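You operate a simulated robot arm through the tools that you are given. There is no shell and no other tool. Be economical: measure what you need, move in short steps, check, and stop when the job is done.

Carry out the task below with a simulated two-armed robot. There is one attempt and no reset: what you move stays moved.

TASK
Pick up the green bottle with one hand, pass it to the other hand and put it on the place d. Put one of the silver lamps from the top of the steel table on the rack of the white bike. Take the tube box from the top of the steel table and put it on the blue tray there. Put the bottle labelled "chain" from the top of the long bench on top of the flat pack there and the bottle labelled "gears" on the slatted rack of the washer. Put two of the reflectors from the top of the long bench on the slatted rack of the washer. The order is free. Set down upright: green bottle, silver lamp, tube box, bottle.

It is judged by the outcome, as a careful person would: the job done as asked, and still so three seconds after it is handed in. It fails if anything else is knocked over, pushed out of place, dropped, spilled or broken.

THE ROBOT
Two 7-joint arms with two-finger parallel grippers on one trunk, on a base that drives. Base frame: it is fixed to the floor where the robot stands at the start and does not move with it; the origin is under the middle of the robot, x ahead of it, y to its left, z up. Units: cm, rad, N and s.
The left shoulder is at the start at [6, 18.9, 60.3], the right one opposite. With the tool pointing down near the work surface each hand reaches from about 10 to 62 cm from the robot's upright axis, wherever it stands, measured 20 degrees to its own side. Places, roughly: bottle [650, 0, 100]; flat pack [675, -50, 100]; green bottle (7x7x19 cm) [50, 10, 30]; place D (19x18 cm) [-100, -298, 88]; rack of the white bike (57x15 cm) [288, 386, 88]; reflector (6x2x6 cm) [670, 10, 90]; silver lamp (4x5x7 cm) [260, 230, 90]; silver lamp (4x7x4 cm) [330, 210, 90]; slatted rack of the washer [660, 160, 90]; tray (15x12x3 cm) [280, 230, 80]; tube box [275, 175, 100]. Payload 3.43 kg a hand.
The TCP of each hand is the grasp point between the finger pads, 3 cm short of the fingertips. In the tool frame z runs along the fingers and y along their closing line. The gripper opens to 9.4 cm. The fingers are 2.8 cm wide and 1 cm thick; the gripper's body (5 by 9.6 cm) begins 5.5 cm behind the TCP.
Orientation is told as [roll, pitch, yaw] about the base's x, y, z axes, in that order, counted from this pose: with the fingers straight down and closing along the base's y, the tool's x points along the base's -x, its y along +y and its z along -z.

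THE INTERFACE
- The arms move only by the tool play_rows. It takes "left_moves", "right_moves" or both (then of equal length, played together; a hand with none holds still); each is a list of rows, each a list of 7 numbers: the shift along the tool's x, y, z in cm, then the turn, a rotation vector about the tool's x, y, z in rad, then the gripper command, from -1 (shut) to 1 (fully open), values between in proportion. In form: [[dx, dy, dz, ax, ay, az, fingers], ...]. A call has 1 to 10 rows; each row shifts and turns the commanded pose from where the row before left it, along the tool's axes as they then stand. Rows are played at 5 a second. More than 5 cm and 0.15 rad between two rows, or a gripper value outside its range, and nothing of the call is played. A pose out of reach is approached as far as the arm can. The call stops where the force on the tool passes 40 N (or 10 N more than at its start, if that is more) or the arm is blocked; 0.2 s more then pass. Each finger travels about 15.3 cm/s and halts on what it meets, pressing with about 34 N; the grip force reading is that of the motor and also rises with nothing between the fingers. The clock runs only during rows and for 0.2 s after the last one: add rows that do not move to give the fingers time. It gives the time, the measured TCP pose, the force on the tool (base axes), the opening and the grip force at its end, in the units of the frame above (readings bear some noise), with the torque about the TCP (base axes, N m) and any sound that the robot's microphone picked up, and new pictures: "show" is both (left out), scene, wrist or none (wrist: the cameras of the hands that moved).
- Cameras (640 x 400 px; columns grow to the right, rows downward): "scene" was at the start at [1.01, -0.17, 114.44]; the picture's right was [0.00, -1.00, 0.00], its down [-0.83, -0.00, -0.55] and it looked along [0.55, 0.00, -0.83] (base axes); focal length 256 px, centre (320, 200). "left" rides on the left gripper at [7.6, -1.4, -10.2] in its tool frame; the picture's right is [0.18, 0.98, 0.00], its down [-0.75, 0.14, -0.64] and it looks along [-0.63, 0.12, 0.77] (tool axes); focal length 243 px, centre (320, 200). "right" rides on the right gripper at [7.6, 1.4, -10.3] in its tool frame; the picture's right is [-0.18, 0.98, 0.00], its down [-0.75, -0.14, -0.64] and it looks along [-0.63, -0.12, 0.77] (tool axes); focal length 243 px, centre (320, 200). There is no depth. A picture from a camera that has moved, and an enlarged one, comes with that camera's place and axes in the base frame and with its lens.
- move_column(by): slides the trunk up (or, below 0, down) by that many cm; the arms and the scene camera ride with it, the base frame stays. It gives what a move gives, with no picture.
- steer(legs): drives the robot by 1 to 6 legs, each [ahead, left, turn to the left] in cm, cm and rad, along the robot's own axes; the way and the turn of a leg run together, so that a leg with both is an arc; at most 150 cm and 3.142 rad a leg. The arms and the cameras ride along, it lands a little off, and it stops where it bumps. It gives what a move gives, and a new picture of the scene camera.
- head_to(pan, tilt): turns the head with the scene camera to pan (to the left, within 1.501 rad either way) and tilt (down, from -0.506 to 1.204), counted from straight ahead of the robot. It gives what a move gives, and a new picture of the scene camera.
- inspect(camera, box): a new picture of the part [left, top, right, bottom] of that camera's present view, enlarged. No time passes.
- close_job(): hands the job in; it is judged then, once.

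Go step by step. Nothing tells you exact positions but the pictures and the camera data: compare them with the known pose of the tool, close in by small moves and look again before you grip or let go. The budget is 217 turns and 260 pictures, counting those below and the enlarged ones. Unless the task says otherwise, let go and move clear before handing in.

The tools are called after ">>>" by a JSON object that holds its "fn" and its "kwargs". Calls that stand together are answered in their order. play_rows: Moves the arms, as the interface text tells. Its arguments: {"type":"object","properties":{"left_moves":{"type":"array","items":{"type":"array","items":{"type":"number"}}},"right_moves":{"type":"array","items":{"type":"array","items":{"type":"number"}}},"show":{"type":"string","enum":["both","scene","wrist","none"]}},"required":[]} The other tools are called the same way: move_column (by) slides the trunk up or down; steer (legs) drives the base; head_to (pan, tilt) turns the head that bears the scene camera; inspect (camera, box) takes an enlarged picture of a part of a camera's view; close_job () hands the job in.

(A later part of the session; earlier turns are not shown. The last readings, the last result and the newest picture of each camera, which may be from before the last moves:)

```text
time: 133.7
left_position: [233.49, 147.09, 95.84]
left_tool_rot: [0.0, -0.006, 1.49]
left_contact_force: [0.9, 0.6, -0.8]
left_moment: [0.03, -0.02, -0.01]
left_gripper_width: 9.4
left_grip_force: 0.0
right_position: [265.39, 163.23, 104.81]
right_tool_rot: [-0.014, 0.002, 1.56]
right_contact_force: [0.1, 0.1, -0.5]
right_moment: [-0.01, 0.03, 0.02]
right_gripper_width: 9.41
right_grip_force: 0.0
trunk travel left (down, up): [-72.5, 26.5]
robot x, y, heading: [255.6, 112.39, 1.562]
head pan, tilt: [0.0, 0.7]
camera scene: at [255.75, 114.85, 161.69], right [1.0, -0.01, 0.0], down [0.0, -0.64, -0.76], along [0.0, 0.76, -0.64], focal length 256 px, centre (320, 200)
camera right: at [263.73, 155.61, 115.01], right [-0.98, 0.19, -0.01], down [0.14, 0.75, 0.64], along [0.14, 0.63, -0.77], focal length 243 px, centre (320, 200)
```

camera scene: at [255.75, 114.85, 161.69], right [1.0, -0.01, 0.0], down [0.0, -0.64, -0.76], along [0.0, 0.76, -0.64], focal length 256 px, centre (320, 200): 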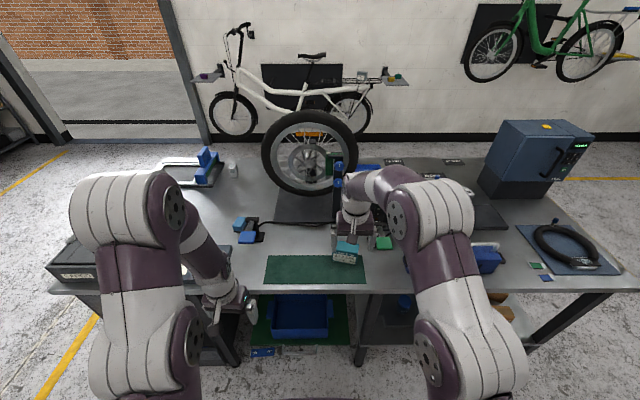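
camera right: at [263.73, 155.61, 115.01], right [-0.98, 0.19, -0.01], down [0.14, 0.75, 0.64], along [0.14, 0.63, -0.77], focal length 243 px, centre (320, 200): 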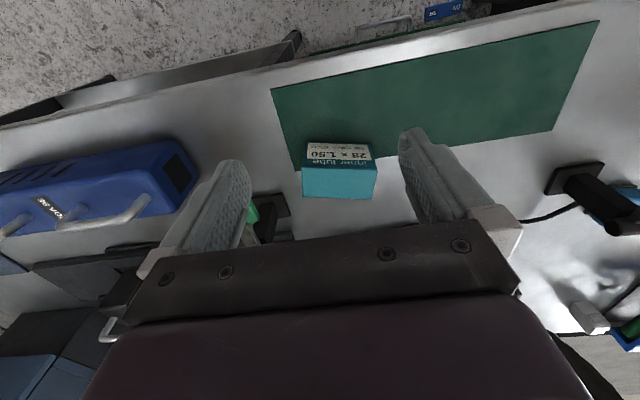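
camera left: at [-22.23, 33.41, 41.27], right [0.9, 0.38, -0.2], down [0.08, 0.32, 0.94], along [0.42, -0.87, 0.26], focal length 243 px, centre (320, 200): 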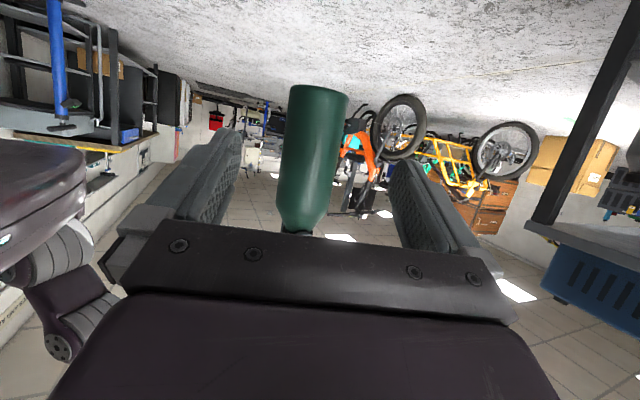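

The box is about 9×5.5×5.6 cm, turned slightly; I must grip across its 5.5 cm depth. I rotate the right hand about 1.39 rad.

>>> {"fn": "play_rows", "kwargs": {"right_moves": [[0, 0, 0, 0, 0, -0.139, 1], [0, 0, 0, 0, 0, -0.139, 1], [0, 0, 0, 0, 0, -0.139, 1], [0, 0, 0, 0, 0, -0.139, 1], [0, 0, 0, 0, 0, -0.139, 1], [0, 0, 0, 0, 0, -0.139, 1], [0, 0, 0, 0, 0, -0.139, 1], [0, 0, 0, 0, 0, -0.139, 1], [0, 0, 0, 0, 0, -0.139, 1], [0, 0, 0, 0, 0, -0.139, 1]], "show": "both"}}

```text
time: 135.9
left_position: [233.17, 147.12, 95.9]
left_tool_rot: [-0.001, -0.009, 1.489]
left_contact_force: [-0.4, 0.1, 0.1]
left_moment: [0.03, 0.0, 0.0]
left_gripper_width: 9.39
left_grip_force: 0.0
right_position: [265.45, 163.42, 104.93]
right_tool_rot: [-0.002, 0.014, 2.95]
right_contact_force: [-0.1, 0.0, 1.3]
right_moment: [-0.01, 0.02, 0.02]
right_gripper_width: 9.37
right_grip_force: 0.1
trunk travel left (down, up): [-72.5, 26.5]
robot x, y, heading: [255.89, 112.53, 1.567]
head pan, tilt: [0.0, 0.7]
camera scene: at [255.62, 114.78, 161.7], right [1.0, -0.01, 0.0], down [0.0, -0.64, -0.76], along [0.0, 0.76, -0.64], focal length 256 px, centre (320, 200)
camera right: at [272.41, 160.61, 115.31], right [-0.37, -0.93, 0.0], down [-0.72, 0.28, 0.63], along [-0.59, 0.23, -0.78], focal length 243 px, centre (320, 200)
```

scene: 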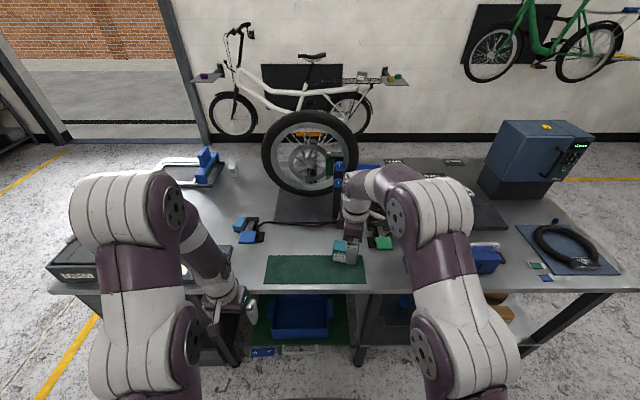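
right: 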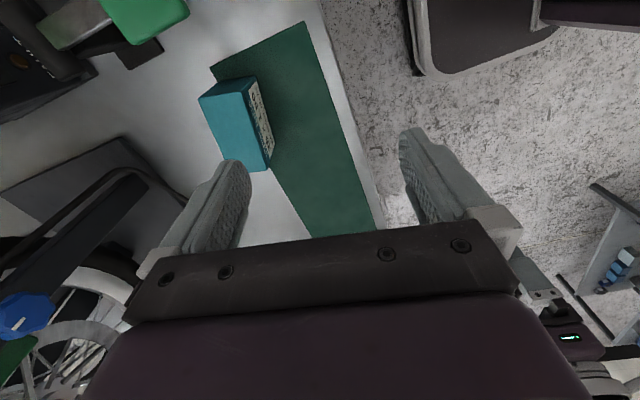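

Orientation suits. I move over the box centre and down to z≈95.

>>> {"fn": "play_rows", "kwargs": {"right_moves": [[-0.69, -3.57, 0, 0, 0, 0, 1], [-0.69, -3.57, 0, 0, 0, 0, 1], [-0.69, -3.57, 0, 0, 0, 0, 1], [0, 0, 4.5, 0, 0, 0, 1], [0, 0, 4.5, 0, 0, 0, 1]], "show": "wrist"}}

```text
time: 137.1
left_position: [233.43, 146.94, 95.83]
left_tool_rot: [-0.001, -0.01, 1.488]
left_contact_force: [-0.1, 1.0, -0.3]
left_moment: [-0.03, 0.0, -0.03]
left_gripper_width: 9.4
left_grip_force: 0.1
right_position: [266.62, 168.53, 93.98]
right_tool_rot: [-0.026, 0.008, 2.95]
right_contact_force: [2.6, -2.0, 10.6]
right_moment: [0.38, -0.29, -0.07]
right_gripper_width: 9.32
right_grip_force: 0.0
right hand out of reach, approached as far as the arm can: row 1, 2, 3
trunk travel left (down, up): [-72.5, 26.5]
robot x, y, heading: [255.63, 112.23, 1.565]
head pan, tilt: [0.0, 0.7]
stopped in row 5 (right hand): the force on the tool passed its limit at 73 N (the readings are from after the stop); the commanded pose is now the measured one
camera right: at [273.6, 165.45, 104.28], right [-0.37, -0.93, -0.03], down [-0.72, 0.27, 0.64], along [-0.59, 0.26, -0.77], focal length 243 px, centre (320, 200)
```

right: 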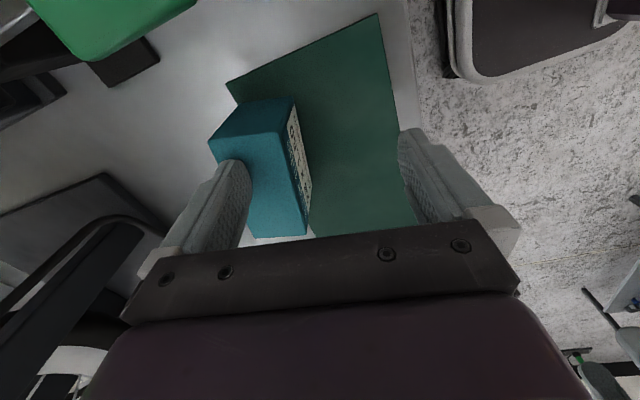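

The reach ran short and a finger touched the box's top (top ≈ z 91). I rise and drive a little closer.

>>> {"fn": "play_rows", "kwargs": {"right_moves": [[0, 0, -4, 0, 0, 0, 1], [0, 0, -3, 0, 0, 0, 1]], "show": "none"}}

>>> {"fn": "steer", "kwargs": {"legs": [[6.5, 0, 0]]}}

>>> {"fn": "inspect", "kwargs": {"camera": "right", "box": [0, 0, 640, 400]}}

```text
time: 137.7
left_position: [233.34, 147.06, 95.85]
left_tool_rot: [-0.002, -0.008, 1.486]
left_contact_force: [-0.6, -1.2, 0.7]
left_moment: [0.0, -0.05, 0.01]
left_gripper_width: 9.43
left_grip_force: 0.2
right_position: [266.36, 168.47, 100.95]
right_tool_rot: [-0.024, 0.008, 2.949]
right_contact_force: [-0.3, 0.5, -0.3]
right_moment: [0.04, 0.0, -0.02]
right_gripper_width: 9.42
right_grip_force: 0.0
trunk travel left (down, up): [-72.5, 26.5]
robot x, y, heading: [255.65, 112.53, 1.564]
head pan, tilt: [0.0, 0.7]
```

```text
time: 138.7
left_position: [233.41, 153.46, 95.76]
left_tool_rot: [-0.003, -0.008, 1.489]
left_contact_force: [0.5, 0.1, -0.1]
left_moment: [-0.01, 0.0, 0.0]
left_gripper_width: 9.43
left_grip_force: 0.0
right_position: [266.32, 175.06, 100.81]
right_tool_rot: [-0.023, 0.008, 2.949]
right_contact_force: [0.7, 0.3, -0.5]
right_moment: [-0.02, -0.03, 0.0]
right_gripper_width: 9.38
right_grip_force: 0.1
trunk travel left (down, up): [-72.5, 26.5]
robot x, y, heading: [255.37, 119.08, 1.565]
head pan, tilt: [0.0, 0.7]
camera scene: at [255.67, 121.26, 161.7], right [1.0, -0.01, 0.0], down [0.0, -0.64, -0.76], along [0.0, 0.76, -0.64], focal length 256 px, centre (320, 200)
```

scene: 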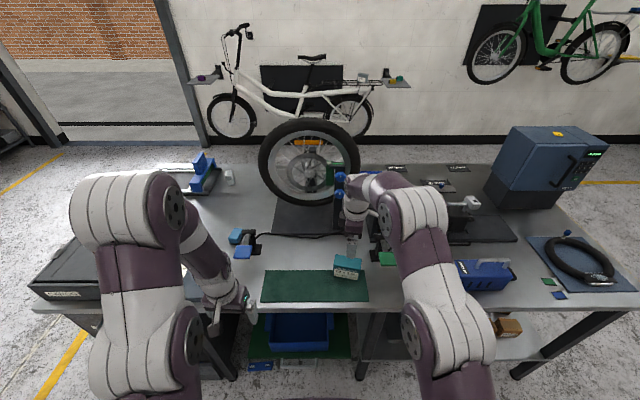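

```text
1.00 times, centred on (320, 200) of right (not enlarged: the box is as wide or as high as the picture)
camera zoom: at [273.41, 171.9, 111.21], right [-0.37, -0.93, -0.02], down [-0.72, 0.27, 0.64], along [-0.59, 0.25, -0.77], focal length 243 px, centre (320, 200)
```

zoom: 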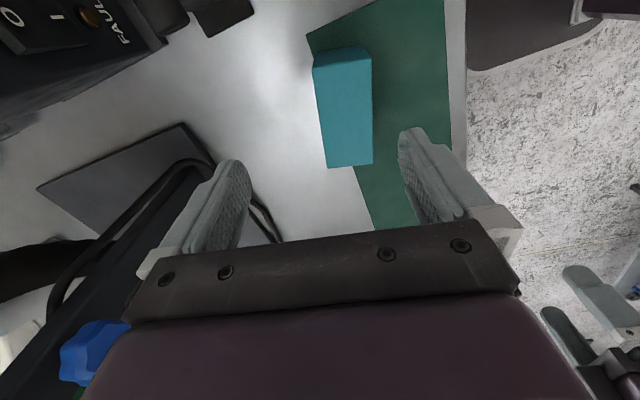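

The box centre is about (265, 173.2). I adjust and lower around it.

>>> {"fn": "play_rows", "kwargs": {"right_moves": [[-0.82, 2.09, 0, 0, 0, 0.038, 1], [0, 0, 3.8, 0, 0, 0, 1], [0, 0, 3.8, 0, 0, 0, 1], [0, 0, 3.5, 0, 0, 0, 1], [0, 0, 0, 0, 0, 0, 1]], "show": "wrist"}}

```text
time: 139.9
left_position: [233.37, 153.53, 95.93]
left_tool_rot: [-0.003, -0.007, 1.489]
left_contact_force: [0.7, -0.9, -0.3]
left_moment: [-0.01, 0.0, -0.01]
left_gripper_width: 9.41
left_grip_force: 0.0
right_position: [264.95, 173.31, 89.7]
right_tool_rot: [-0.023, 0.007, 2.911]
right_contact_force: [-0.5, -0.1, -0.2]
right_moment: [0.04, 0.02, -0.02]
right_gripper_width: 9.4
right_grip_force: 0.2
trunk travel left (down, up): [-72.5, 26.5]
robot x, y, heading: [255.86, 119.07, 1.567]
head pan, tilt: [0.0, 0.7]
camera right: at [272.05, 169.96, 99.93], right [-0.4, -0.91, -0.02], down [-0.71, 0.3, 0.64], along [-0.58, 0.28, -0.77], focal length 243 px, centre (320, 200)
```

right: 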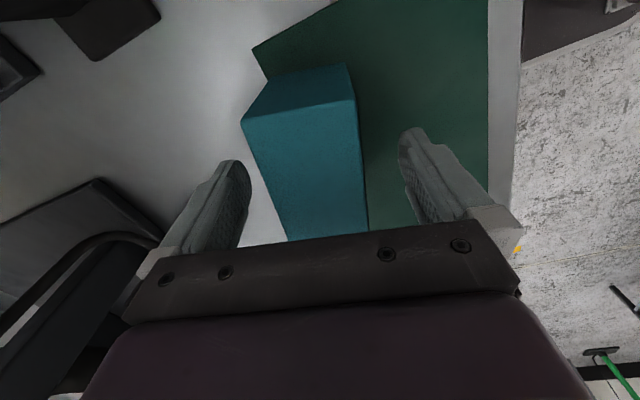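

Well straddled; the fingers can go slightly lower before closing.

>>> {"fn": "play_rows", "kwargs": {"right_moves": [[0, 0, 0.8, 0, 0, 0, 1], [0, 0, 0.7, 0, 0, 0, 1], [0, 0, 0, 0, 0, 0, -1], [0, 0, 0, 0, 0, 0, -1], [0, 0, 0, 0, 0, 0, -1], [0, 0, 0, 0, 0, 0, -1], [0, 0, -3, 0, 0, 0, -1]], "show": "both"}}

```text
time: 141.5
left_position: [233.52, 153.38, 95.84]
left_tool_rot: [-0.003, -0.01, 1.49]
left_contact_force: [0.4, -0.5, -0.1]
left_moment: [0.0, -0.01, 0.01]
left_gripper_width: 9.43
left_grip_force: 0.1
right_position: [265.07, 173.17, 91.35]
right_tool_rot: [-0.025, 0.008, 2.911]
right_contact_force: [-0.5, -0.4, -2.0]
right_moment: [0.02, 0.0, 0.01]
right_gripper_width: 4.89
right_grip_force: 34.2
trunk travel left (down, up): [-72.5, 26.5]
robot x, y, heading: [255.9, 118.99, 1.564]
head pan, tilt: [0.0, 0.7]
camera scene: at [255.65, 121.09, 161.69], right [1.0, -0.01, 0.0], down [0.0, -0.64, -0.77], along [0.0, 0.77, -0.64], focal length 256 px, centre (320, 200)
camera right: at [272.01, 169.84, 101.6], right [-0.4, -0.91, -0.02], down [-0.71, 0.3, 0.64], along [-0.58, 0.28, -0.77], focal length 243 px, centre (320, 200)
```

scene: 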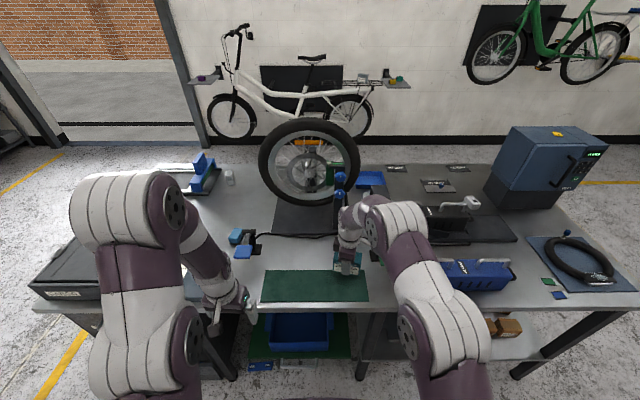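
right: 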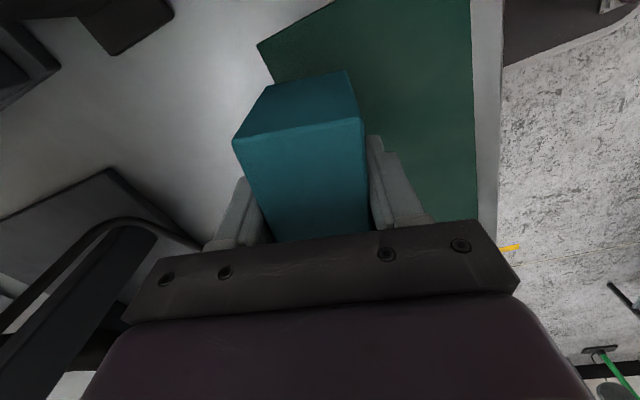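

Box held. I raise both hands, back off and drive around the west end of the table.

>>> {"fn": "play_rows", "kwargs": {"right_moves": [[0, 0, -4, 0, 0, 0, -1], [0, 0, -4, 0, 0, 0, -1]], "show": "none"}}

>>> {"fn": "steer", "kwargs": {"legs": [[-20, 0, 0], [0, 0, 1.577], [140, 0, 0], [0, 0, -1.571], [150, 0, 0], [53, 0, 0]]}}

```text
time: 142.1
left_position: [233.34, 153.44, 95.86]
left_tool_rot: [-0.002, -0.008, 1.488]
left_contact_force: [-0.8, 0.4, 0.0]
left_moment: [-0.02, 0.0, -0.03]
left_gripper_width: 9.38
left_grip_force: 0.0
right_position: [265.01, 172.66, 99.35]
right_tool_rot: [-0.023, 0.009, 2.909]
right_contact_force: [0.2, -0.4, -1.4]
right_moment: [0.03, 0.01, 0.01]
right_gripper_width: 4.92
right_grip_force: 33.9
trunk travel left (down, up): [-72.5, 26.5]
robot x, y, heading: [255.58, 119.28, 1.567]
head pan, tilt: [0.0, 0.7]
```

```text
time: 167.8
left_position: [90.39, 335.52, 95.77]
left_tool_rot: [-0.004, -0.008, 1.502]
left_contact_force: [0.0, -0.2, -0.2]
left_moment: [-0.04, -0.01, -0.02]
left_gripper_width: 9.4
left_grip_force: 0.0
right_position: [121.73, 355.21, 99.25]
right_tool_rot: [-0.024, 0.008, 2.927]
right_contact_force: [0.9, -0.1, -0.9]
right_moment: [0.01, 0.01, -0.02]
right_gripper_width: 4.89
right_grip_force: 33.8
trunk travel left (down, up): [-72.5, 26.5]
robot x, y, heading: [113.03, 301.25, 1.579]
head pan, tilt: [0.0, 0.7]
camera scene: at [113.2, 303.5, 161.7], right [1.0, 0.01, 0.0], down [0.01, -0.64, -0.76], along [-0.01, 0.76, -0.64], focal length 256 px, centre (320, 200)
```

scene: 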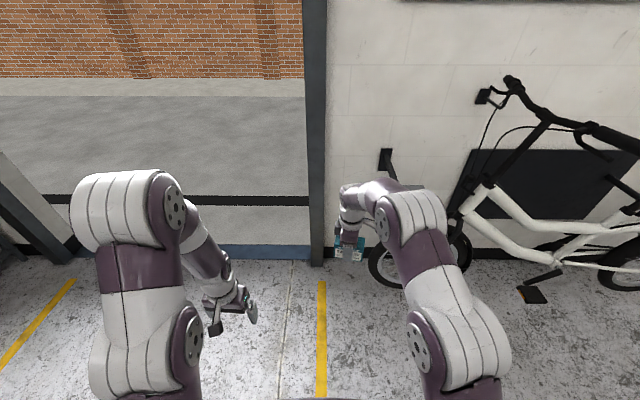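

Clear so far. I turn east, drive along the north side of the table, and face it.

>>> {"fn": "steer", "kwargs": {"legs": [[0, 0, -1.579], [95, 7, 0], [93, 0, 0]]}}

>>> {"fn": "head_to", "kwargs": {"pan": -1.2, "tilt": 0.7}}

```text
time: 180.9
left_position: [333.15, 328.39, 95.78]
left_tool_rot: [-0.001, -0.008, -0.098]
left_contact_force: [0.1, 0.1, 0.0]
left_moment: [-0.03, 0.01, 0.02]
left_gripper_width: 9.41
left_grip_force: 0.0
right_position: [352.07, 296.46, 99.26]
right_tool_rot: [-0.021, 0.006, 1.325]
right_contact_force: [-0.1, 0.3, -1.4]
right_moment: [0.0, 0.02, -0.01]
right_gripper_width: 4.91
right_grip_force: 33.8
trunk travel left (down, up): [-72.5, 26.5]
robot x, y, heading: [298.22, 306.91, -0.026]
head pan, tilt: [0.0, 0.7]
camera scene: at [300.76, 306.42, 161.7], right [-0.02, -1.0, 0.0], down [-0.64, 0.01, -0.76], along [0.76, -0.02, -0.64], focal length 256 px, centre (320, 200)
```

scene: 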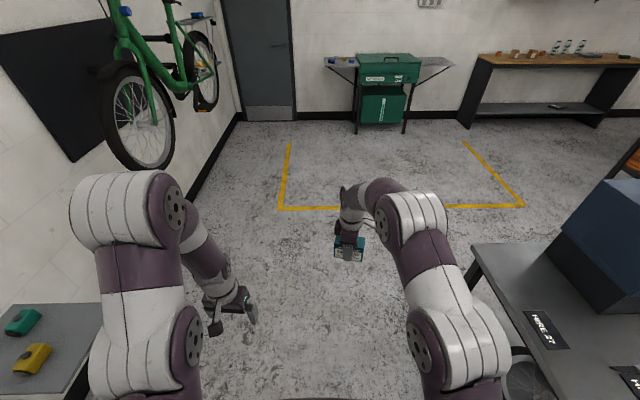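

```text
time: 182.3
left_position: [333.23, 328.38, 95.86]
left_tool_rot: [-0.002, -0.009, -0.099]
left_contact_force: [-0.3, -0.4, 0.9]
left_moment: [0.0, -0.03, 0.0]
left_gripper_width: 9.4
left_grip_force: 0.0
right_position: [352.06, 296.5, 99.37]
right_tool_rot: [-0.022, 0.01, 1.326]
right_contact_force: [0.3, 0.2, -1.8]
right_moment: [0.02, 0.03, -0.01]
right_gripper_width: 4.9
right_grip_force: 33.8
trunk travel left (down, up): [-72.5, 26.5]
robot x, y, heading: [298.26, 307.0, -0.024]
head pan, tilt: [-1.201, 0.7]
camera scene: at [295.15, 298.63, 161.7], right [-0.94, -0.34, 0.0], down [-0.22, 0.61, -0.76], along [0.26, -0.72, -0.64], focal length 256 px, centre (320, 200)
```

scene: 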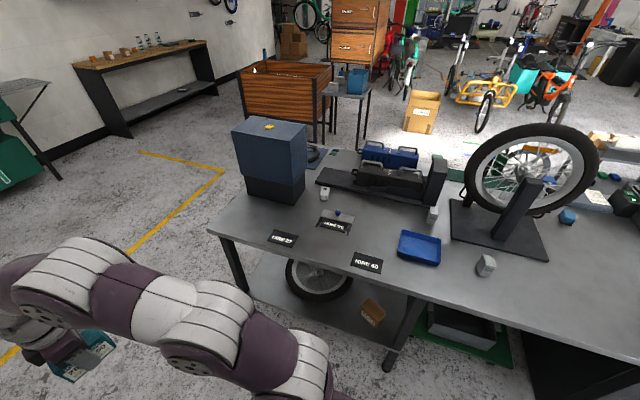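

>>> {"fn": "inspect", "kwargs": {"camera": "scene", "box": [290, 150, 530, 300]}}

```text
2.67 times, centred on (410, 225) of scene
camera zoom: at [295.15, 298.63, 161.7], right [-0.94, -0.34, 0.0], down [-0.22, 0.61, -0.76], along [0.26, -0.72, -0.64], focal length 683 px, centre (80, 133)
```

zoom: 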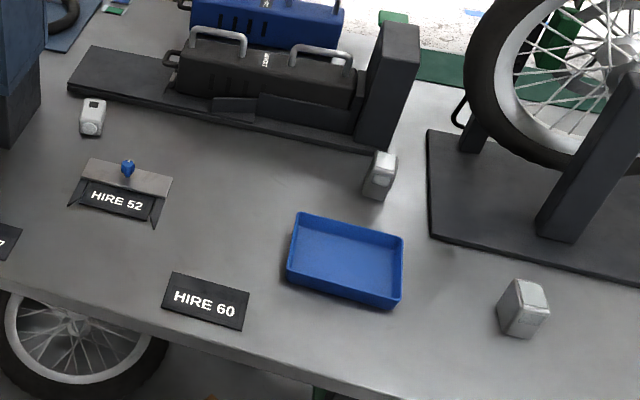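

>>> {"fn": "inspect", "kwargs": {"camera": "scene", "box": [405, 195, 505, 285]}}

>>> {"fn": "inspect", "kwargs": {"camera": "scene", "box": [300, 170, 380, 230]}}

```text
4.44 times, centred on (455, 240) of scene
camera zoom: at [295.15, 298.63, 161.7], right [-0.94, -0.34, 0.0], down [-0.22, 0.61, -0.76], along [0.26, -0.72, -0.64], focal length 1138 px, centre (-280, 22)
```

zoom: 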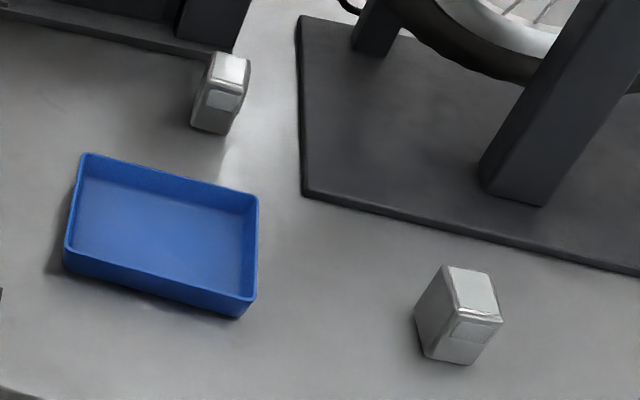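

```text
6.67 times, centred on (340, 200) of scene
camera zoom: at [295.15, 298.63, 161.7], right [-0.94, -0.34, 0.0], down [-0.22, 0.61, -0.76], along [0.26, -0.72, -0.64], focal length 1707 px, centre (187, 200)
```

zoom: 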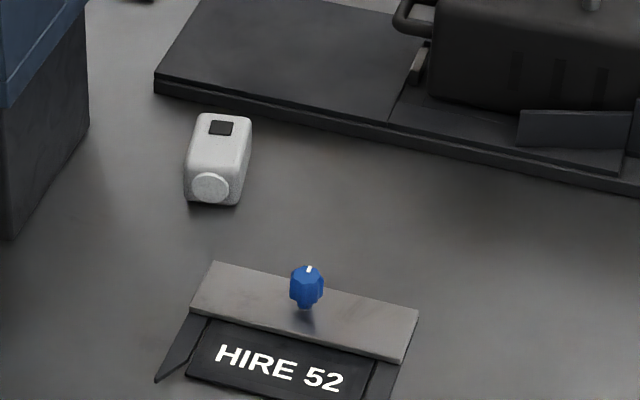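

The blue tray spans x 273–288, y 221–233, and the silver lamp stands at about (257, 227). I turn to face the table and approach the tray.

>>> {"fn": "steer", "kwargs": {"legs": [[0, 0, -1.546], [20, -6.5, 0]]}}

>>> {"fn": "head_to", "kwargs": {"pan": 0, "tilt": 0.8}}

>>> {"fn": "inspect", "kwargs": {"camera": "right", "box": [0, 0, 640, 400]}}

```text
time: 187.7
left_position: [315.27, 252.53, 95.83]
left_tool_rot: [0.0, -0.005, -1.628]
left_contact_force: [0.4, 0.0, -0.2]
left_moment: [0.01, 0.01, -0.04]
left_gripper_width: 9.4
left_grip_force: 0.1
right_position: [284.01, 232.52, 99.31]
right_tool_rot: [-0.022, 0.008, -0.205]
right_contact_force: [0.6, -0.9, -1.5]
right_moment: [0.01, 0.0, 0.0]
right_gripper_width: 4.89
right_grip_force: 33.9
trunk travel left (down, up): [-72.5, 26.5]
robot x, y, heading: [292.2, 286.53, -1.551]
head pan, tilt: [-1.201, 0.7]
camera scene: at [284.07, 289.21, 161.7], right [-0.38, 0.93, 0.0], down [0.6, 0.24, -0.76], along [-0.71, -0.29, -0.64], focal length 256 px, centre (320, 200)
```

scene: 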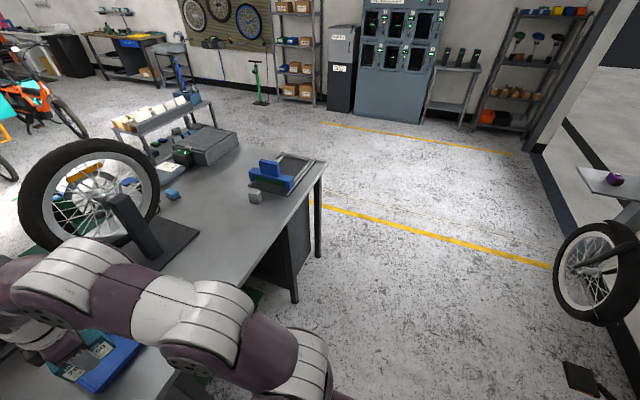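

```text
time: 189.1
left_position: [315.15, 252.58, 95.92]
left_tool_rot: [-0.003, -0.009, -1.628]
left_contact_force: [-0.4, -0.6, 0.3]
left_moment: [0.01, -0.01, 0.0]
left_gripper_width: 9.39
left_grip_force: 0.1
right_position: [284.01, 232.53, 99.31]
right_tool_rot: [-0.023, 0.009, -0.207]
right_contact_force: [-0.4, 0.2, -1.3]
right_moment: [0.01, -0.01, -0.01]
right_gripper_width: 4.9
right_grip_force: 34.1
trunk travel left (down, up): [-72.5, 26.5]
robot x, y, heading: [292.03, 286.5, -1.552]
head pan, tilt: [0.0, 0.799]
camera scene: at [292.09, 284.4, 160.87], right [-1.0, -0.02, 0.0], down [-0.01, 0.72, -0.7], along [0.01, -0.7, -0.72], focal length 256 px, centre (320, 200)
```

scene: 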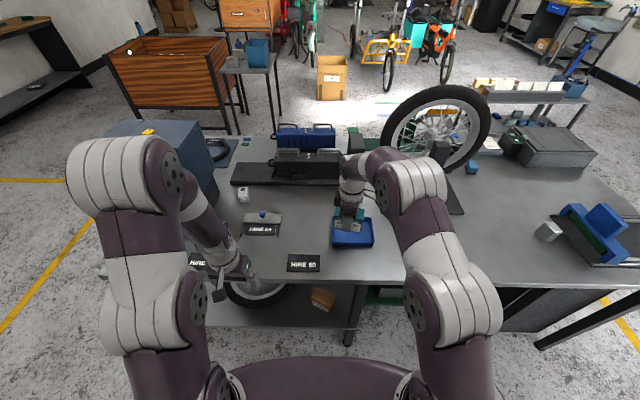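

```text
1.00 times, centred on (320, 200) of right (not enlarged: the box is as wide or as high as the picture)
camera zoom: at [277.05, 235.66, 109.62], right [0.38, 0.92, -0.02], down [0.72, -0.28, 0.64], along [0.58, -0.26, -0.77], focal length 243 px, centre (320, 200)
```

zoom: 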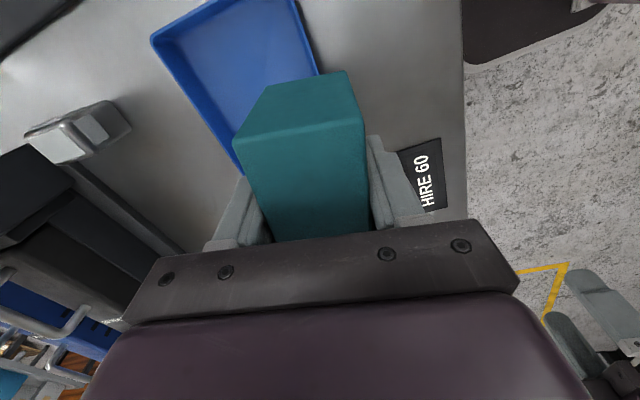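

I drive 5.5 cm closer, then centre the box over the tray and square it.

>>> {"fn": "steer", "kwargs": {"legs": [[5.5, 0, 0]]}}

>>> {"fn": "play_rows", "kwargs": {"right_moves": [[1.6, -0.3, 0, 0, 0, 0, -1], [1.6, -0.3, 0, 0, 0, -0.1, -1], [0, 0, 3, 0, 0, -0.1, -1], [0, 0, 3, 0, 0, 0, -1]], "show": "both"}}

```text
time: 190.1
left_position: [315.27, 247.14, 95.77]
left_tool_rot: [-0.002, -0.008, -1.629]
left_contact_force: [-0.2, -0.7, 0.2]
left_moment: [-0.01, -0.03, 0.03]
left_gripper_width: 9.41
left_grip_force: 0.0
right_position: [284.12, 227.11, 99.33]
right_tool_rot: [-0.023, 0.006, -0.207]
right_contact_force: [0.1, -0.5, -1.4]
right_moment: [0.04, 0.0, 0.0]
right_gripper_width: 4.89
right_grip_force: 34.2
trunk travel left (down, up): [-72.5, 26.5]
robot x, y, heading: [291.93, 281.09, -1.552]
head pan, tilt: [0.0, 0.799]
camera scene: at [292.19, 279.02, 160.88], right [-1.0, -0.02, 0.0], down [-0.01, 0.72, -0.7], along [0.01, -0.7, -0.72], focal length 256 px, centre (320, 200)
```

scene: 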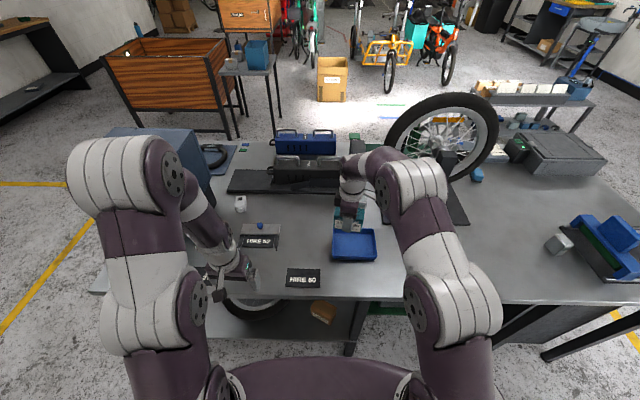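

```text
time: 191.1
left_position: [315.24, 247.16, 95.86]
left_tool_rot: [-0.002, -0.01, -1.627]
left_contact_force: [-0.7, -0.4, -0.5]
left_moment: [-0.04, 0.0, -0.01]
left_gripper_width: 9.39
left_grip_force: 0.0
right_position: [281.01, 227.05, 93.25]
right_tool_rot: [-0.021, 0.013, -0.005]
right_contact_force: [0.7, -0.3, -1.6]
right_moment: [-0.01, -0.03, -0.04]
right_gripper_width: 4.92
right_grip_force: 33.7
trunk travel left (down, up): [-72.5, 26.5]
robot x, y, heading: [292.5, 281.23, -1.55]
head pan, tilt: [0.0, 0.799]
camera scene: at [292.16, 278.95, 160.88], right [-1.0, -0.02, 0.0], down [-0.01, 0.72, -0.7], along [0.01, -0.7, -0.72], focal length 256 px, centre (320, 200)
camera right: at [273.48, 228.68, 103.65], right [0.19, 0.98, -0.02], down [0.76, -0.13, 0.64], along [0.62, -0.14, -0.77], focal length 243 px, centre (320, 200)
```

scene: 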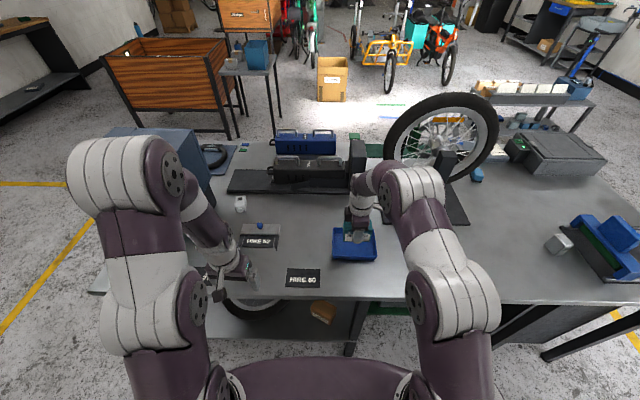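
right: 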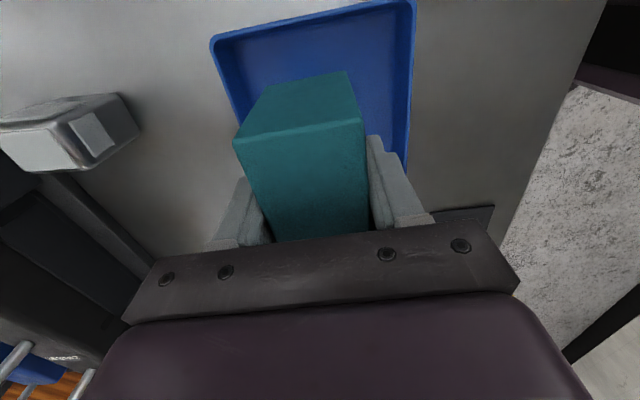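

Aligned over the tray; I lower until contact.

>>> {"fn": "play_rows", "kwargs": {"right_moves": [[0, 0, 2.5, 0, 0, 0, -1], [0, 0, 1, 0, 0, 0, -1], [0, 0, 0.5, 0, 0, 0, -1], [0, 0, 0.4, 0, 0, 0, -1]], "show": "none"}}

```text
time: 192.1
left_position: [315.35, 247.13, 95.81]
left_tool_rot: [-0.002, -0.006, -1.629]
left_contact_force: [0.1, 0.4, 0.0]
left_moment: [-0.03, 0.0, -0.03]
left_gripper_width: 9.42
left_grip_force: 0.1
right_position: [280.77, 226.88, 88.91]
right_tool_rot: [-0.021, 0.012, -0.004]
right_contact_force: [0.3, -1.0, -1.4]
right_moment: [0.02, -0.04, 0.02]
right_gripper_width: 4.89
right_grip_force: 34.1
trunk travel left (down, up): [-72.5, 26.5]
robot x, y, heading: [291.71, 281.05, -1.553]
head pan, tilt: [0.0, 0.799]
```

>>> {"fn": "play_rows", "kwargs": {"right_moves": [[0, 0, 0.3, 0, 0, 0, -1], [0, 0, 0.3, 0, 0, 0, -1]], "show": "wrist"}}

```text
time: 192.7
left_position: [315.37, 247.26, 95.81]
left_tool_rot: [-0.003, -0.008, -1.629]
left_contact_force: [0.7, 0.4, 0.4]
left_moment: [-0.01, 0.02, 0.0]
left_gripper_width: 9.41
left_grip_force: 0.1
right_position: [280.96, 227.05, 88.38]
right_tool_rot: [-0.023, 0.011, -0.005]
right_contact_force: [0.3, -0.3, 0.3]
right_moment: [0.04, -0.1, 0.02]
right_gripper_width: 4.91
right_grip_force: 34.3
trunk travel left (down, up): [-72.5, 26.5]
robot x, y, heading: [292.54, 280.88, -1.546]
head pan, tilt: [0.0, 0.799]
camera right: at [273.37, 228.63, 98.7], right [0.19, 0.98, -0.02], down [0.76, -0.13, 0.64], along [0.62, -0.14, -0.77], focal length 243 px, centre (320, 200)
```

right: 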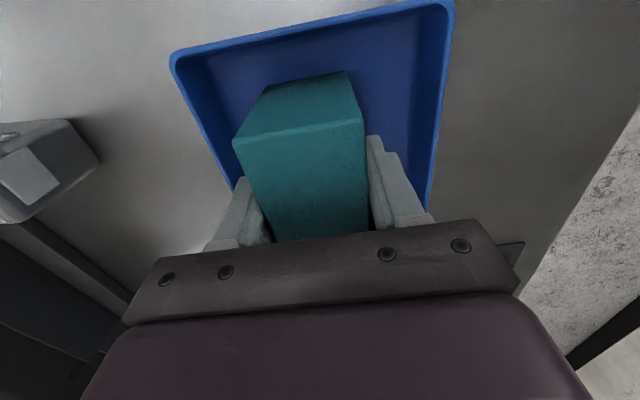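

Contact felt. I release gently and rise.

>>> {"fn": "play_rows", "kwargs": {"right_moves": [[0, 0, 0.2, 0, 0, 0, -1], [0, 0, 0, 0, 0, 0, 0.4], [0, 0, 0, 0, 0, 0, 0.4], [0, 0, -3, 0, 0, 0, 0.4], [0, 0, -4, 0, 0, 0, 0.4], [0, 0, -4, 0, 0, 0, 0.4]], "show": "both"}}

```text
time: 194.1
left_position: [315.27, 247.37, 95.93]
left_tool_rot: [-0.002, -0.008, -1.628]
left_contact_force: [0.8, 0.3, -0.6]
left_moment: [0.02, 0.01, 0.01]
left_gripper_width: 9.42
left_grip_force: 0.1
right_position: [281.09, 227.16, 99.39]
right_tool_rot: [-0.021, 0.012, -0.006]
right_contact_force: [0.1, 0.3, 0.7]
right_moment: [0.01, 0.04, -0.01]
right_gripper_width: 6.59
right_grip_force: 0.0
trunk travel left (down, up): [-72.5, 26.5]
robot x, y, heading: [292.37, 281.48, -1.553]
head pan, tilt: [0.0, 0.799]
camera scene: at [292.19, 279.06, 160.87], right [-1.0, -0.02, 0.0], down [-0.01, 0.72, -0.7], along [0.01, -0.7, -0.72], focal length 256 px, centre (320, 200)
camera right: at [273.66, 228.76, 109.6], right [0.19, 0.98, -0.02], down [0.76, -0.13, 0.64], along [0.62, -0.14, -0.77], focal length 243 px, centre (320, 200)
```

scene: 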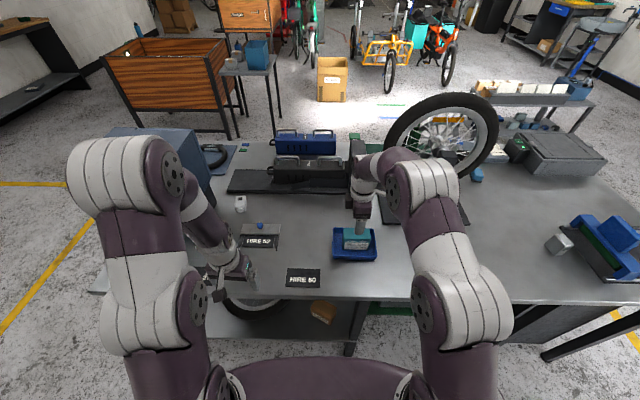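
right: 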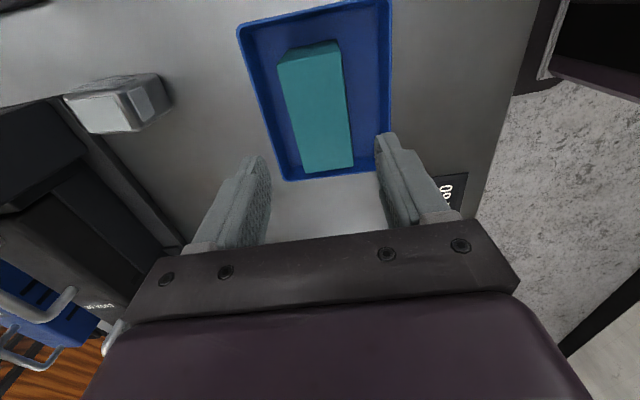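

The tube box rests in the tray. I sidestep right to line up with the silver lamp near (257, 227).

>>> {"fn": "steer", "kwargs": {"legs": [[0, -23, -0.018]]}}

>>> {"fn": "inspect", "kwargs": {"camera": "right", "box": [0, 0, 640, 400]}}

```text
time: 195.8
left_position: [292.23, 246.67, 95.93]
left_tool_rot: [-0.001, -0.009, -1.639]
left_contact_force: [-0.5, 0.2, -0.7]
left_moment: [-0.01, -0.04, -0.01]
left_gripper_width: 9.4
left_grip_force: 0.1
right_position: [257.65, 226.85, 99.18]
right_tool_rot: [-0.021, 0.013, -0.017]
right_contact_force: [0.1, 0.7, 0.2]
right_moment: [0.02, 0.01, -0.01]
right_gripper_width: 6.59
right_grip_force: 0.2
trunk travel left (down, up): [-72.5, 26.5]
robot x, y, heading: [269.94, 281.01, -1.562]
head pan, tilt: [0.0, 0.799]
camera scene: at [269.37, 278.69, 160.87], right [-1.0, -0.01, 0.0], down [-0.01, 0.72, -0.7], along [0.01, -0.7, -0.72], focal length 256 px, centre (320, 200)
```

scene: 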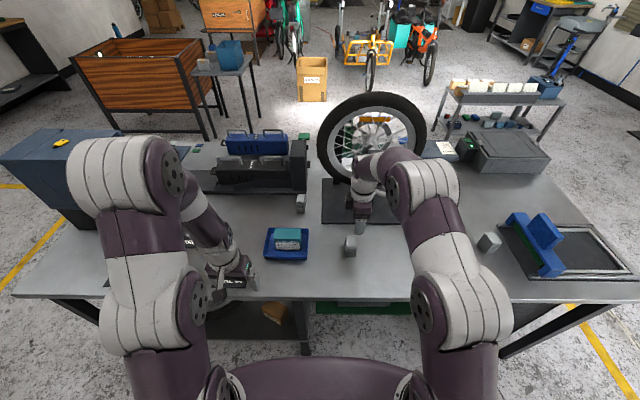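

```text
1.00 times, centred on (320, 200) of right (not enlarged: the box is as wide or as high as the picture)
camera zoom: at [250.28, 228.61, 109.54], right [0.2, 0.98, -0.02], down [0.76, -0.14, 0.64], along [0.62, -0.14, -0.77], focal length 243 px, centre (320, 200)
```

zoom: 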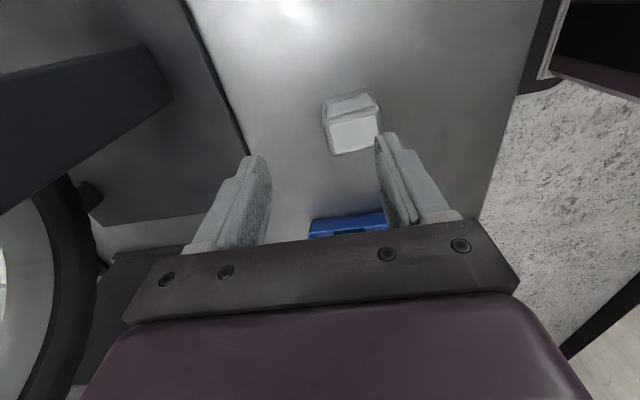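

The lamp is at (259.3, 229.4), about 4 cm wide across y. I centre and lower to it.

>>> {"fn": "play_rows", "kwargs": {"right_moves": [[-1.65, 2.55, 0, 0, 0, 0, 0.45], [0, 0, 4, 0, 0, 0, 0.45], [0, 0, 4, 0, 0, 0, 0.45], [0, 0, 0, 0, 0, 0, 0.45]], "show": "wrist"}}

```text
time: 196.8
left_position: [292.19, 246.7, 95.86]
left_tool_rot: [-0.002, -0.01, -1.638]
left_contact_force: [0.2, 0.9, 0.7]
left_moment: [0.03, -0.01, -0.01]
left_gripper_width: 9.41
left_grip_force: 0.1
right_position: [259.27, 229.29, 91.22]
right_tool_rot: [-0.022, 0.013, -0.017]
right_contact_force: [0.4, 0.1, 0.4]
right_moment: [-0.02, -0.01, 0.01]
right_gripper_width: 6.82
right_grip_force: 0.1
trunk travel left (down, up): [-72.5, 26.5]
robot x, y, heading: [269.35, 280.95, -1.564]
head pan, tilt: [0.0, 0.799]
camera right: at [251.82, 230.94, 101.56], right [0.2, 0.98, -0.02], down [0.76, -0.14, 0.64], along [0.62, -0.15, -0.77], focal length 243 px, centre (320, 200)
```

right: 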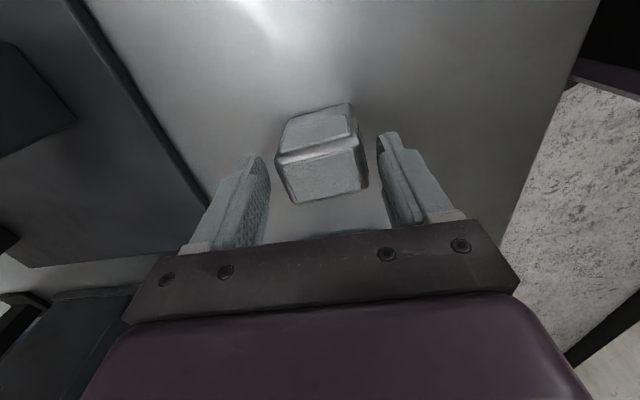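

>>> {"fn": "play_rows", "kwargs": {"right_moves": [[0, 0, 1.6, 0, 0, 0, 0.45], [0, 0, 1.5, 0, 0, 0, 0.45], [0, 0, 0, 0, 0, 0, -1], [0, 0, 0, 0, 0, 0, -1], [0, 0, 0, 0, 0, 0, -1], [0, 0, -3, 0, 0, 0, -1]], "show": "wrist"}}

```text
time: 198.2
left_position: [292.18, 246.82, 95.9]
left_tool_rot: [-0.001, -0.008, -1.639]
left_contact_force: [0.6, 0.0, 0.2]
left_moment: [0.0, -0.02, 0.02]
left_gripper_width: 9.4
left_grip_force: 0.0
right_position: [259.41, 229.41, 90.99]
right_tool_rot: [-0.02, 0.013, -0.018]
right_contact_force: [0.7, 0.7, -0.6]
right_moment: [0.0, -0.02, 0.01]
right_gripper_width: 5.36
right_grip_force: 33.8
trunk travel left (down, up): [-72.5, 26.5]
robot x, y, heading: [269.36, 280.77, -1.567]
head pan, tilt: [0.0, 0.799]
camera right: at [251.97, 231.1, 101.31], right [0.2, 0.98, -0.02], down [0.76, -0.14, 0.64], along [0.62, -0.14, -0.77], focal length 243 px, centre (320, 200)
```

right: 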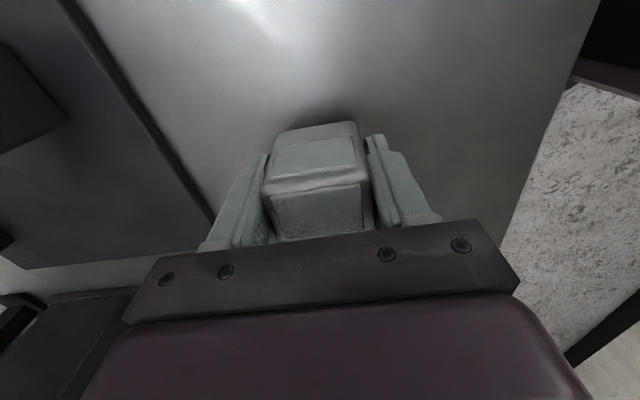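

Lamp held. I raise it, back off and turn around to face the bike rack.

>>> {"fn": "play_rows", "kwargs": {"right_moves": [[0, 0, -4, 0, 0, 0, -1], [0, 0, -4, 0, 0, 0, -1]], "show": "none"}}

>>> {"fn": "steer", "kwargs": {"legs": [[-19, 0, 0], [0, 0, 3.136]]}}

>>> {"fn": "inspect", "kwargs": {"camera": "scene", "box": [220, 80, 540, 280]}}

```text
time: 198.8
left_position: [292.22, 246.77, 95.82]
left_tool_rot: [-0.001, -0.009, -1.638]
left_contact_force: [0.1, -0.4, 0.1]
left_moment: [-0.03, -0.01, -0.02]
left_gripper_width: 9.38
left_grip_force: 0.1
right_position: [259.53, 229.56, 99.23]
right_tool_rot: [-0.022, 0.013, -0.018]
right_contact_force: [0.8, -0.1, -1.1]
right_moment: [0.02, -0.02, -0.02]
right_gripper_width: 5.35
right_grip_force: 34.0
trunk travel left (down, up): [-72.5, 26.5]
robot x, y, heading: [269.53, 281.06, -1.567]
head pan, tilt: [0.0, 0.799]
```

```text
time: 207.8
left_position: [246.05, 334.17, 95.87]
left_tool_rot: [-0.003, -0.008, 1.518]
left_contact_force: [1.0, 0.9, -0.5]
left_moment: [-0.03, -0.01, -0.01]
left_gripper_width: 9.38
left_grip_force: 0.0
right_position: [278.48, 351.88, 99.1]
right_tool_rot: [-0.021, 0.012, 3.141]
right_contact_force: [-1.1, -1.3, -0.1]
right_moment: [0.01, 0.0, 0.03]
right_gripper_width: 5.37
right_grip_force: 33.9
trunk travel left (down, up): [-72.5, 26.5]
robot x, y, heading: [268.89, 300.39, 1.594]
head pan, tilt: [0.0, 0.799]
camera scene: at [269.21, 302.16, 160.87], right [1.0, 0.02, 0.0], down [0.02, -0.72, -0.7], along [-0.02, 0.7, -0.72], focal length 256 px, centre (320, 200)
```

scene: 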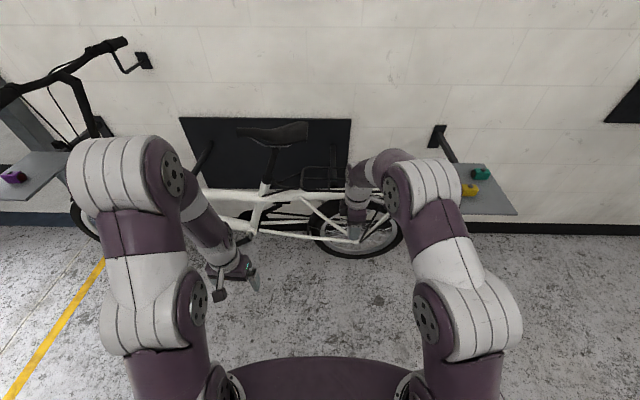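

```text
2.00 times, centred on (380, 180) of scene
camera zoom: at [269.21, 302.16, 160.87], right [1.0, 0.02, 0.0], down [0.02, -0.72, -0.7], along [-0.02, 0.7, -0.72], focal length 512 px, centre (200, 240)
```

zoom: 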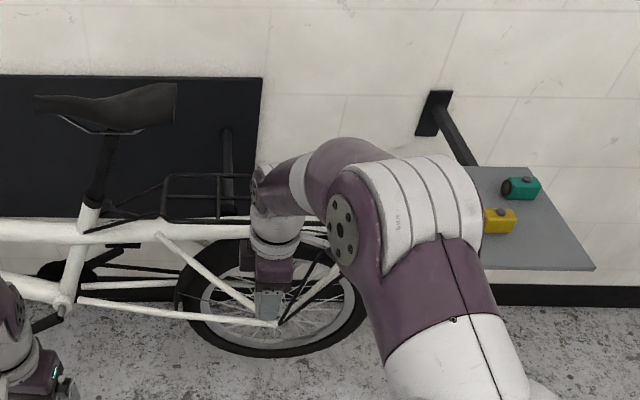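

The rack starts at x≈259 and spans y 380–392. I drive 25 cm closer and look with the wrist camera.

>>> {"fn": "steer", "kwargs": {"legs": [[0, 0, -0.023], [23, 8, 0]]}}

>>> {"fn": "inspect", "kwargs": {"camera": "right", "box": [0, 0, 640, 400]}}

```text
time: 209.9
left_position: [238.91, 357.75, 95.93]
left_tool_rot: [-0.001, -0.011, 1.493]
left_contact_force: [0.4, 0.3, -0.7]
left_moment: [-0.01, -0.02, 0.0]
left_gripper_width: 9.38
left_grip_force: 0.0
right_position: [271.87, 374.73, 99.11]
right_tool_rot: [-0.022, 0.012, 3.115]
right_contact_force: [0.3, 0.4, -1.9]
right_moment: [-0.01, -0.02, 0.01]
right_gripper_width: 5.36
right_grip_force: 34.0
trunk travel left (down, up): [-72.5, 26.5]
robot x, y, heading: [261.06, 323.29, 1.569]
head pan, tilt: [0.0, 0.799]
camera scene: at [261.29, 325.17, 160.87], right [1.0, 0.0, 0.0], down [0.0, -0.72, -0.7], along [0.0, 0.7, -0.72], focal length 256 px, centre (320, 200)
```

scene: 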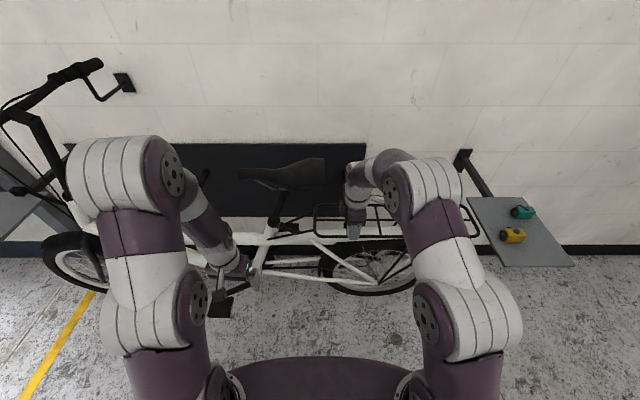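

```text
1.00 times, centred on (320, 200) of right (not enlarged: the box is as wide or as high as the picture)
camera zoom: at [279.24, 372.73, 109.44], right [-0.21, -0.98, -0.02], down [-0.76, 0.15, 0.64], along [-0.62, 0.15, -0.77], focal length 243 px, centre (320, 200)
```

zoom: 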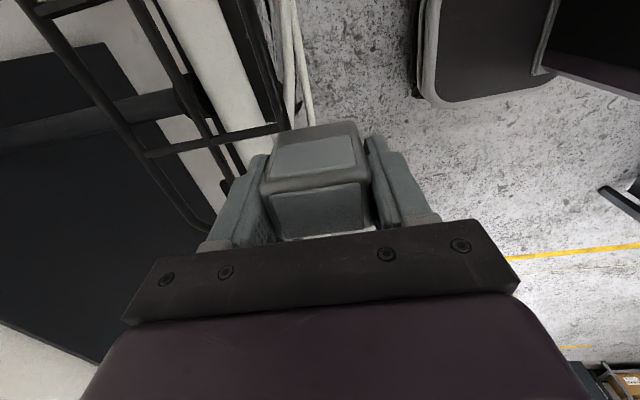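

>>> {"fn": "inspect", "kwargs": {"camera": "right", "box": [20, 0, 300, 230]}}

>>> {"fn": "inspect", "kwargs": {"camera": "scene", "box": [290, 180, 490, 260]}}

```text
1.74 times, centred on (160, 115) of right
camera zoom: at [279.24, 372.73, 109.44], right [-0.21, -0.98, -0.02], down [-0.76, 0.15, 0.64], along [-0.62, 0.15, -0.77], focal length 422 px, centre (598, 348)
```

zoom: 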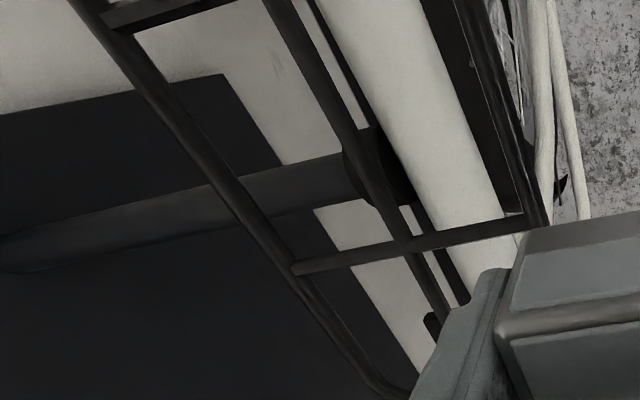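

```text
3.20 times, centred on (390, 220) of scene
camera zoom: at [261.29, 325.17, 160.87], right [1.0, 0.0, 0.0], down [0.0, -0.72, -0.7], along [0.0, 0.7, -0.72], focal length 820 px, centre (96, 136)
```

zoom: 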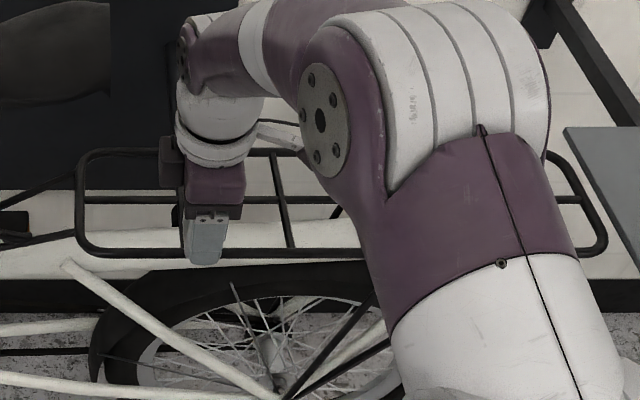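

The rack is a flat tube grid; a bar crossing lies at about (282.5, 385.9), ideal support. I drive so the lamp comes near above it.

>>> {"fn": "steer", "kwargs": {"legs": [[9, -9, 0]]}}

>>> {"fn": "inspect", "kwargs": {"camera": "right", "box": [0, 0, 640, 400]}}

```text
time: 211.2
left_position: [247.92, 366.71, 95.96]
left_tool_rot: [-0.002, -0.01, 1.489]
left_contact_force: [0.3, 0.3, -0.2]
left_moment: [0.0, 0.02, -0.01]
left_gripper_width: 9.39
left_grip_force: 0.0
right_position: [280.78, 383.42, 99.1]
right_tool_rot: [-0.022, 0.012, 3.114]
right_contact_force: [-0.1, 0.6, -0.4]
right_moment: [0.01, 0.0, 0.0]
right_gripper_width: 5.34
right_grip_force: 34.2
trunk travel left (down, up): [-72.5, 26.5]
robot x, y, heading: [270.4, 332.35, 1.564]
head pan, tilt: [0.0, 0.799]
camera scene: at [270.2, 334.03, 160.87], right [1.0, 0.0, 0.0], down [0.0, -0.72, -0.7], along [0.0, 0.7, -0.72], focal length 256 px, centre (320, 200)
```

scene: 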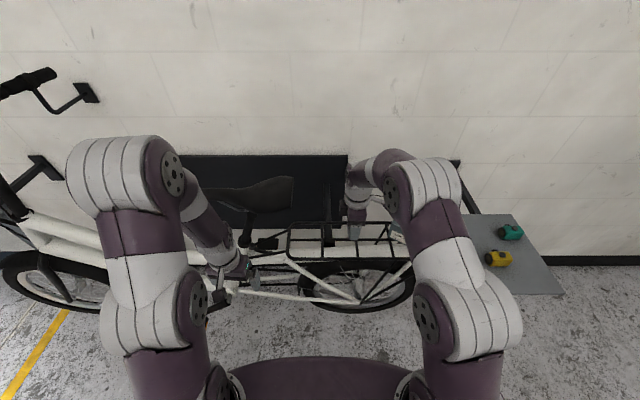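

```text
1.00 times, centred on (320, 200) of right (not enlarged: the box is as wide or as high as the picture)
camera zoom: at [288.23, 381.57, 109.46], right [-0.21, -0.98, -0.02], down [-0.76, 0.15, 0.64], along [-0.62, 0.15, -0.77], focal length 243 px, centre (320, 200)
```

zoom: 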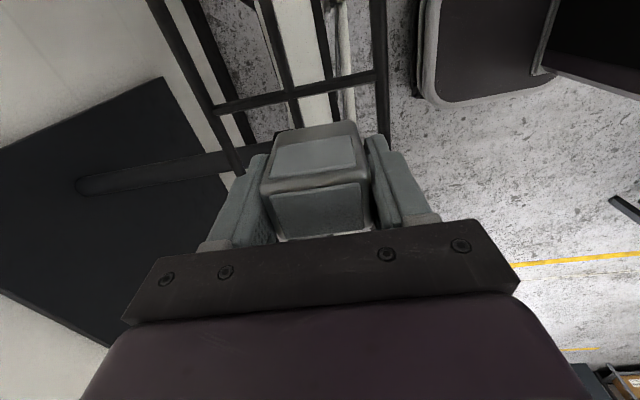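

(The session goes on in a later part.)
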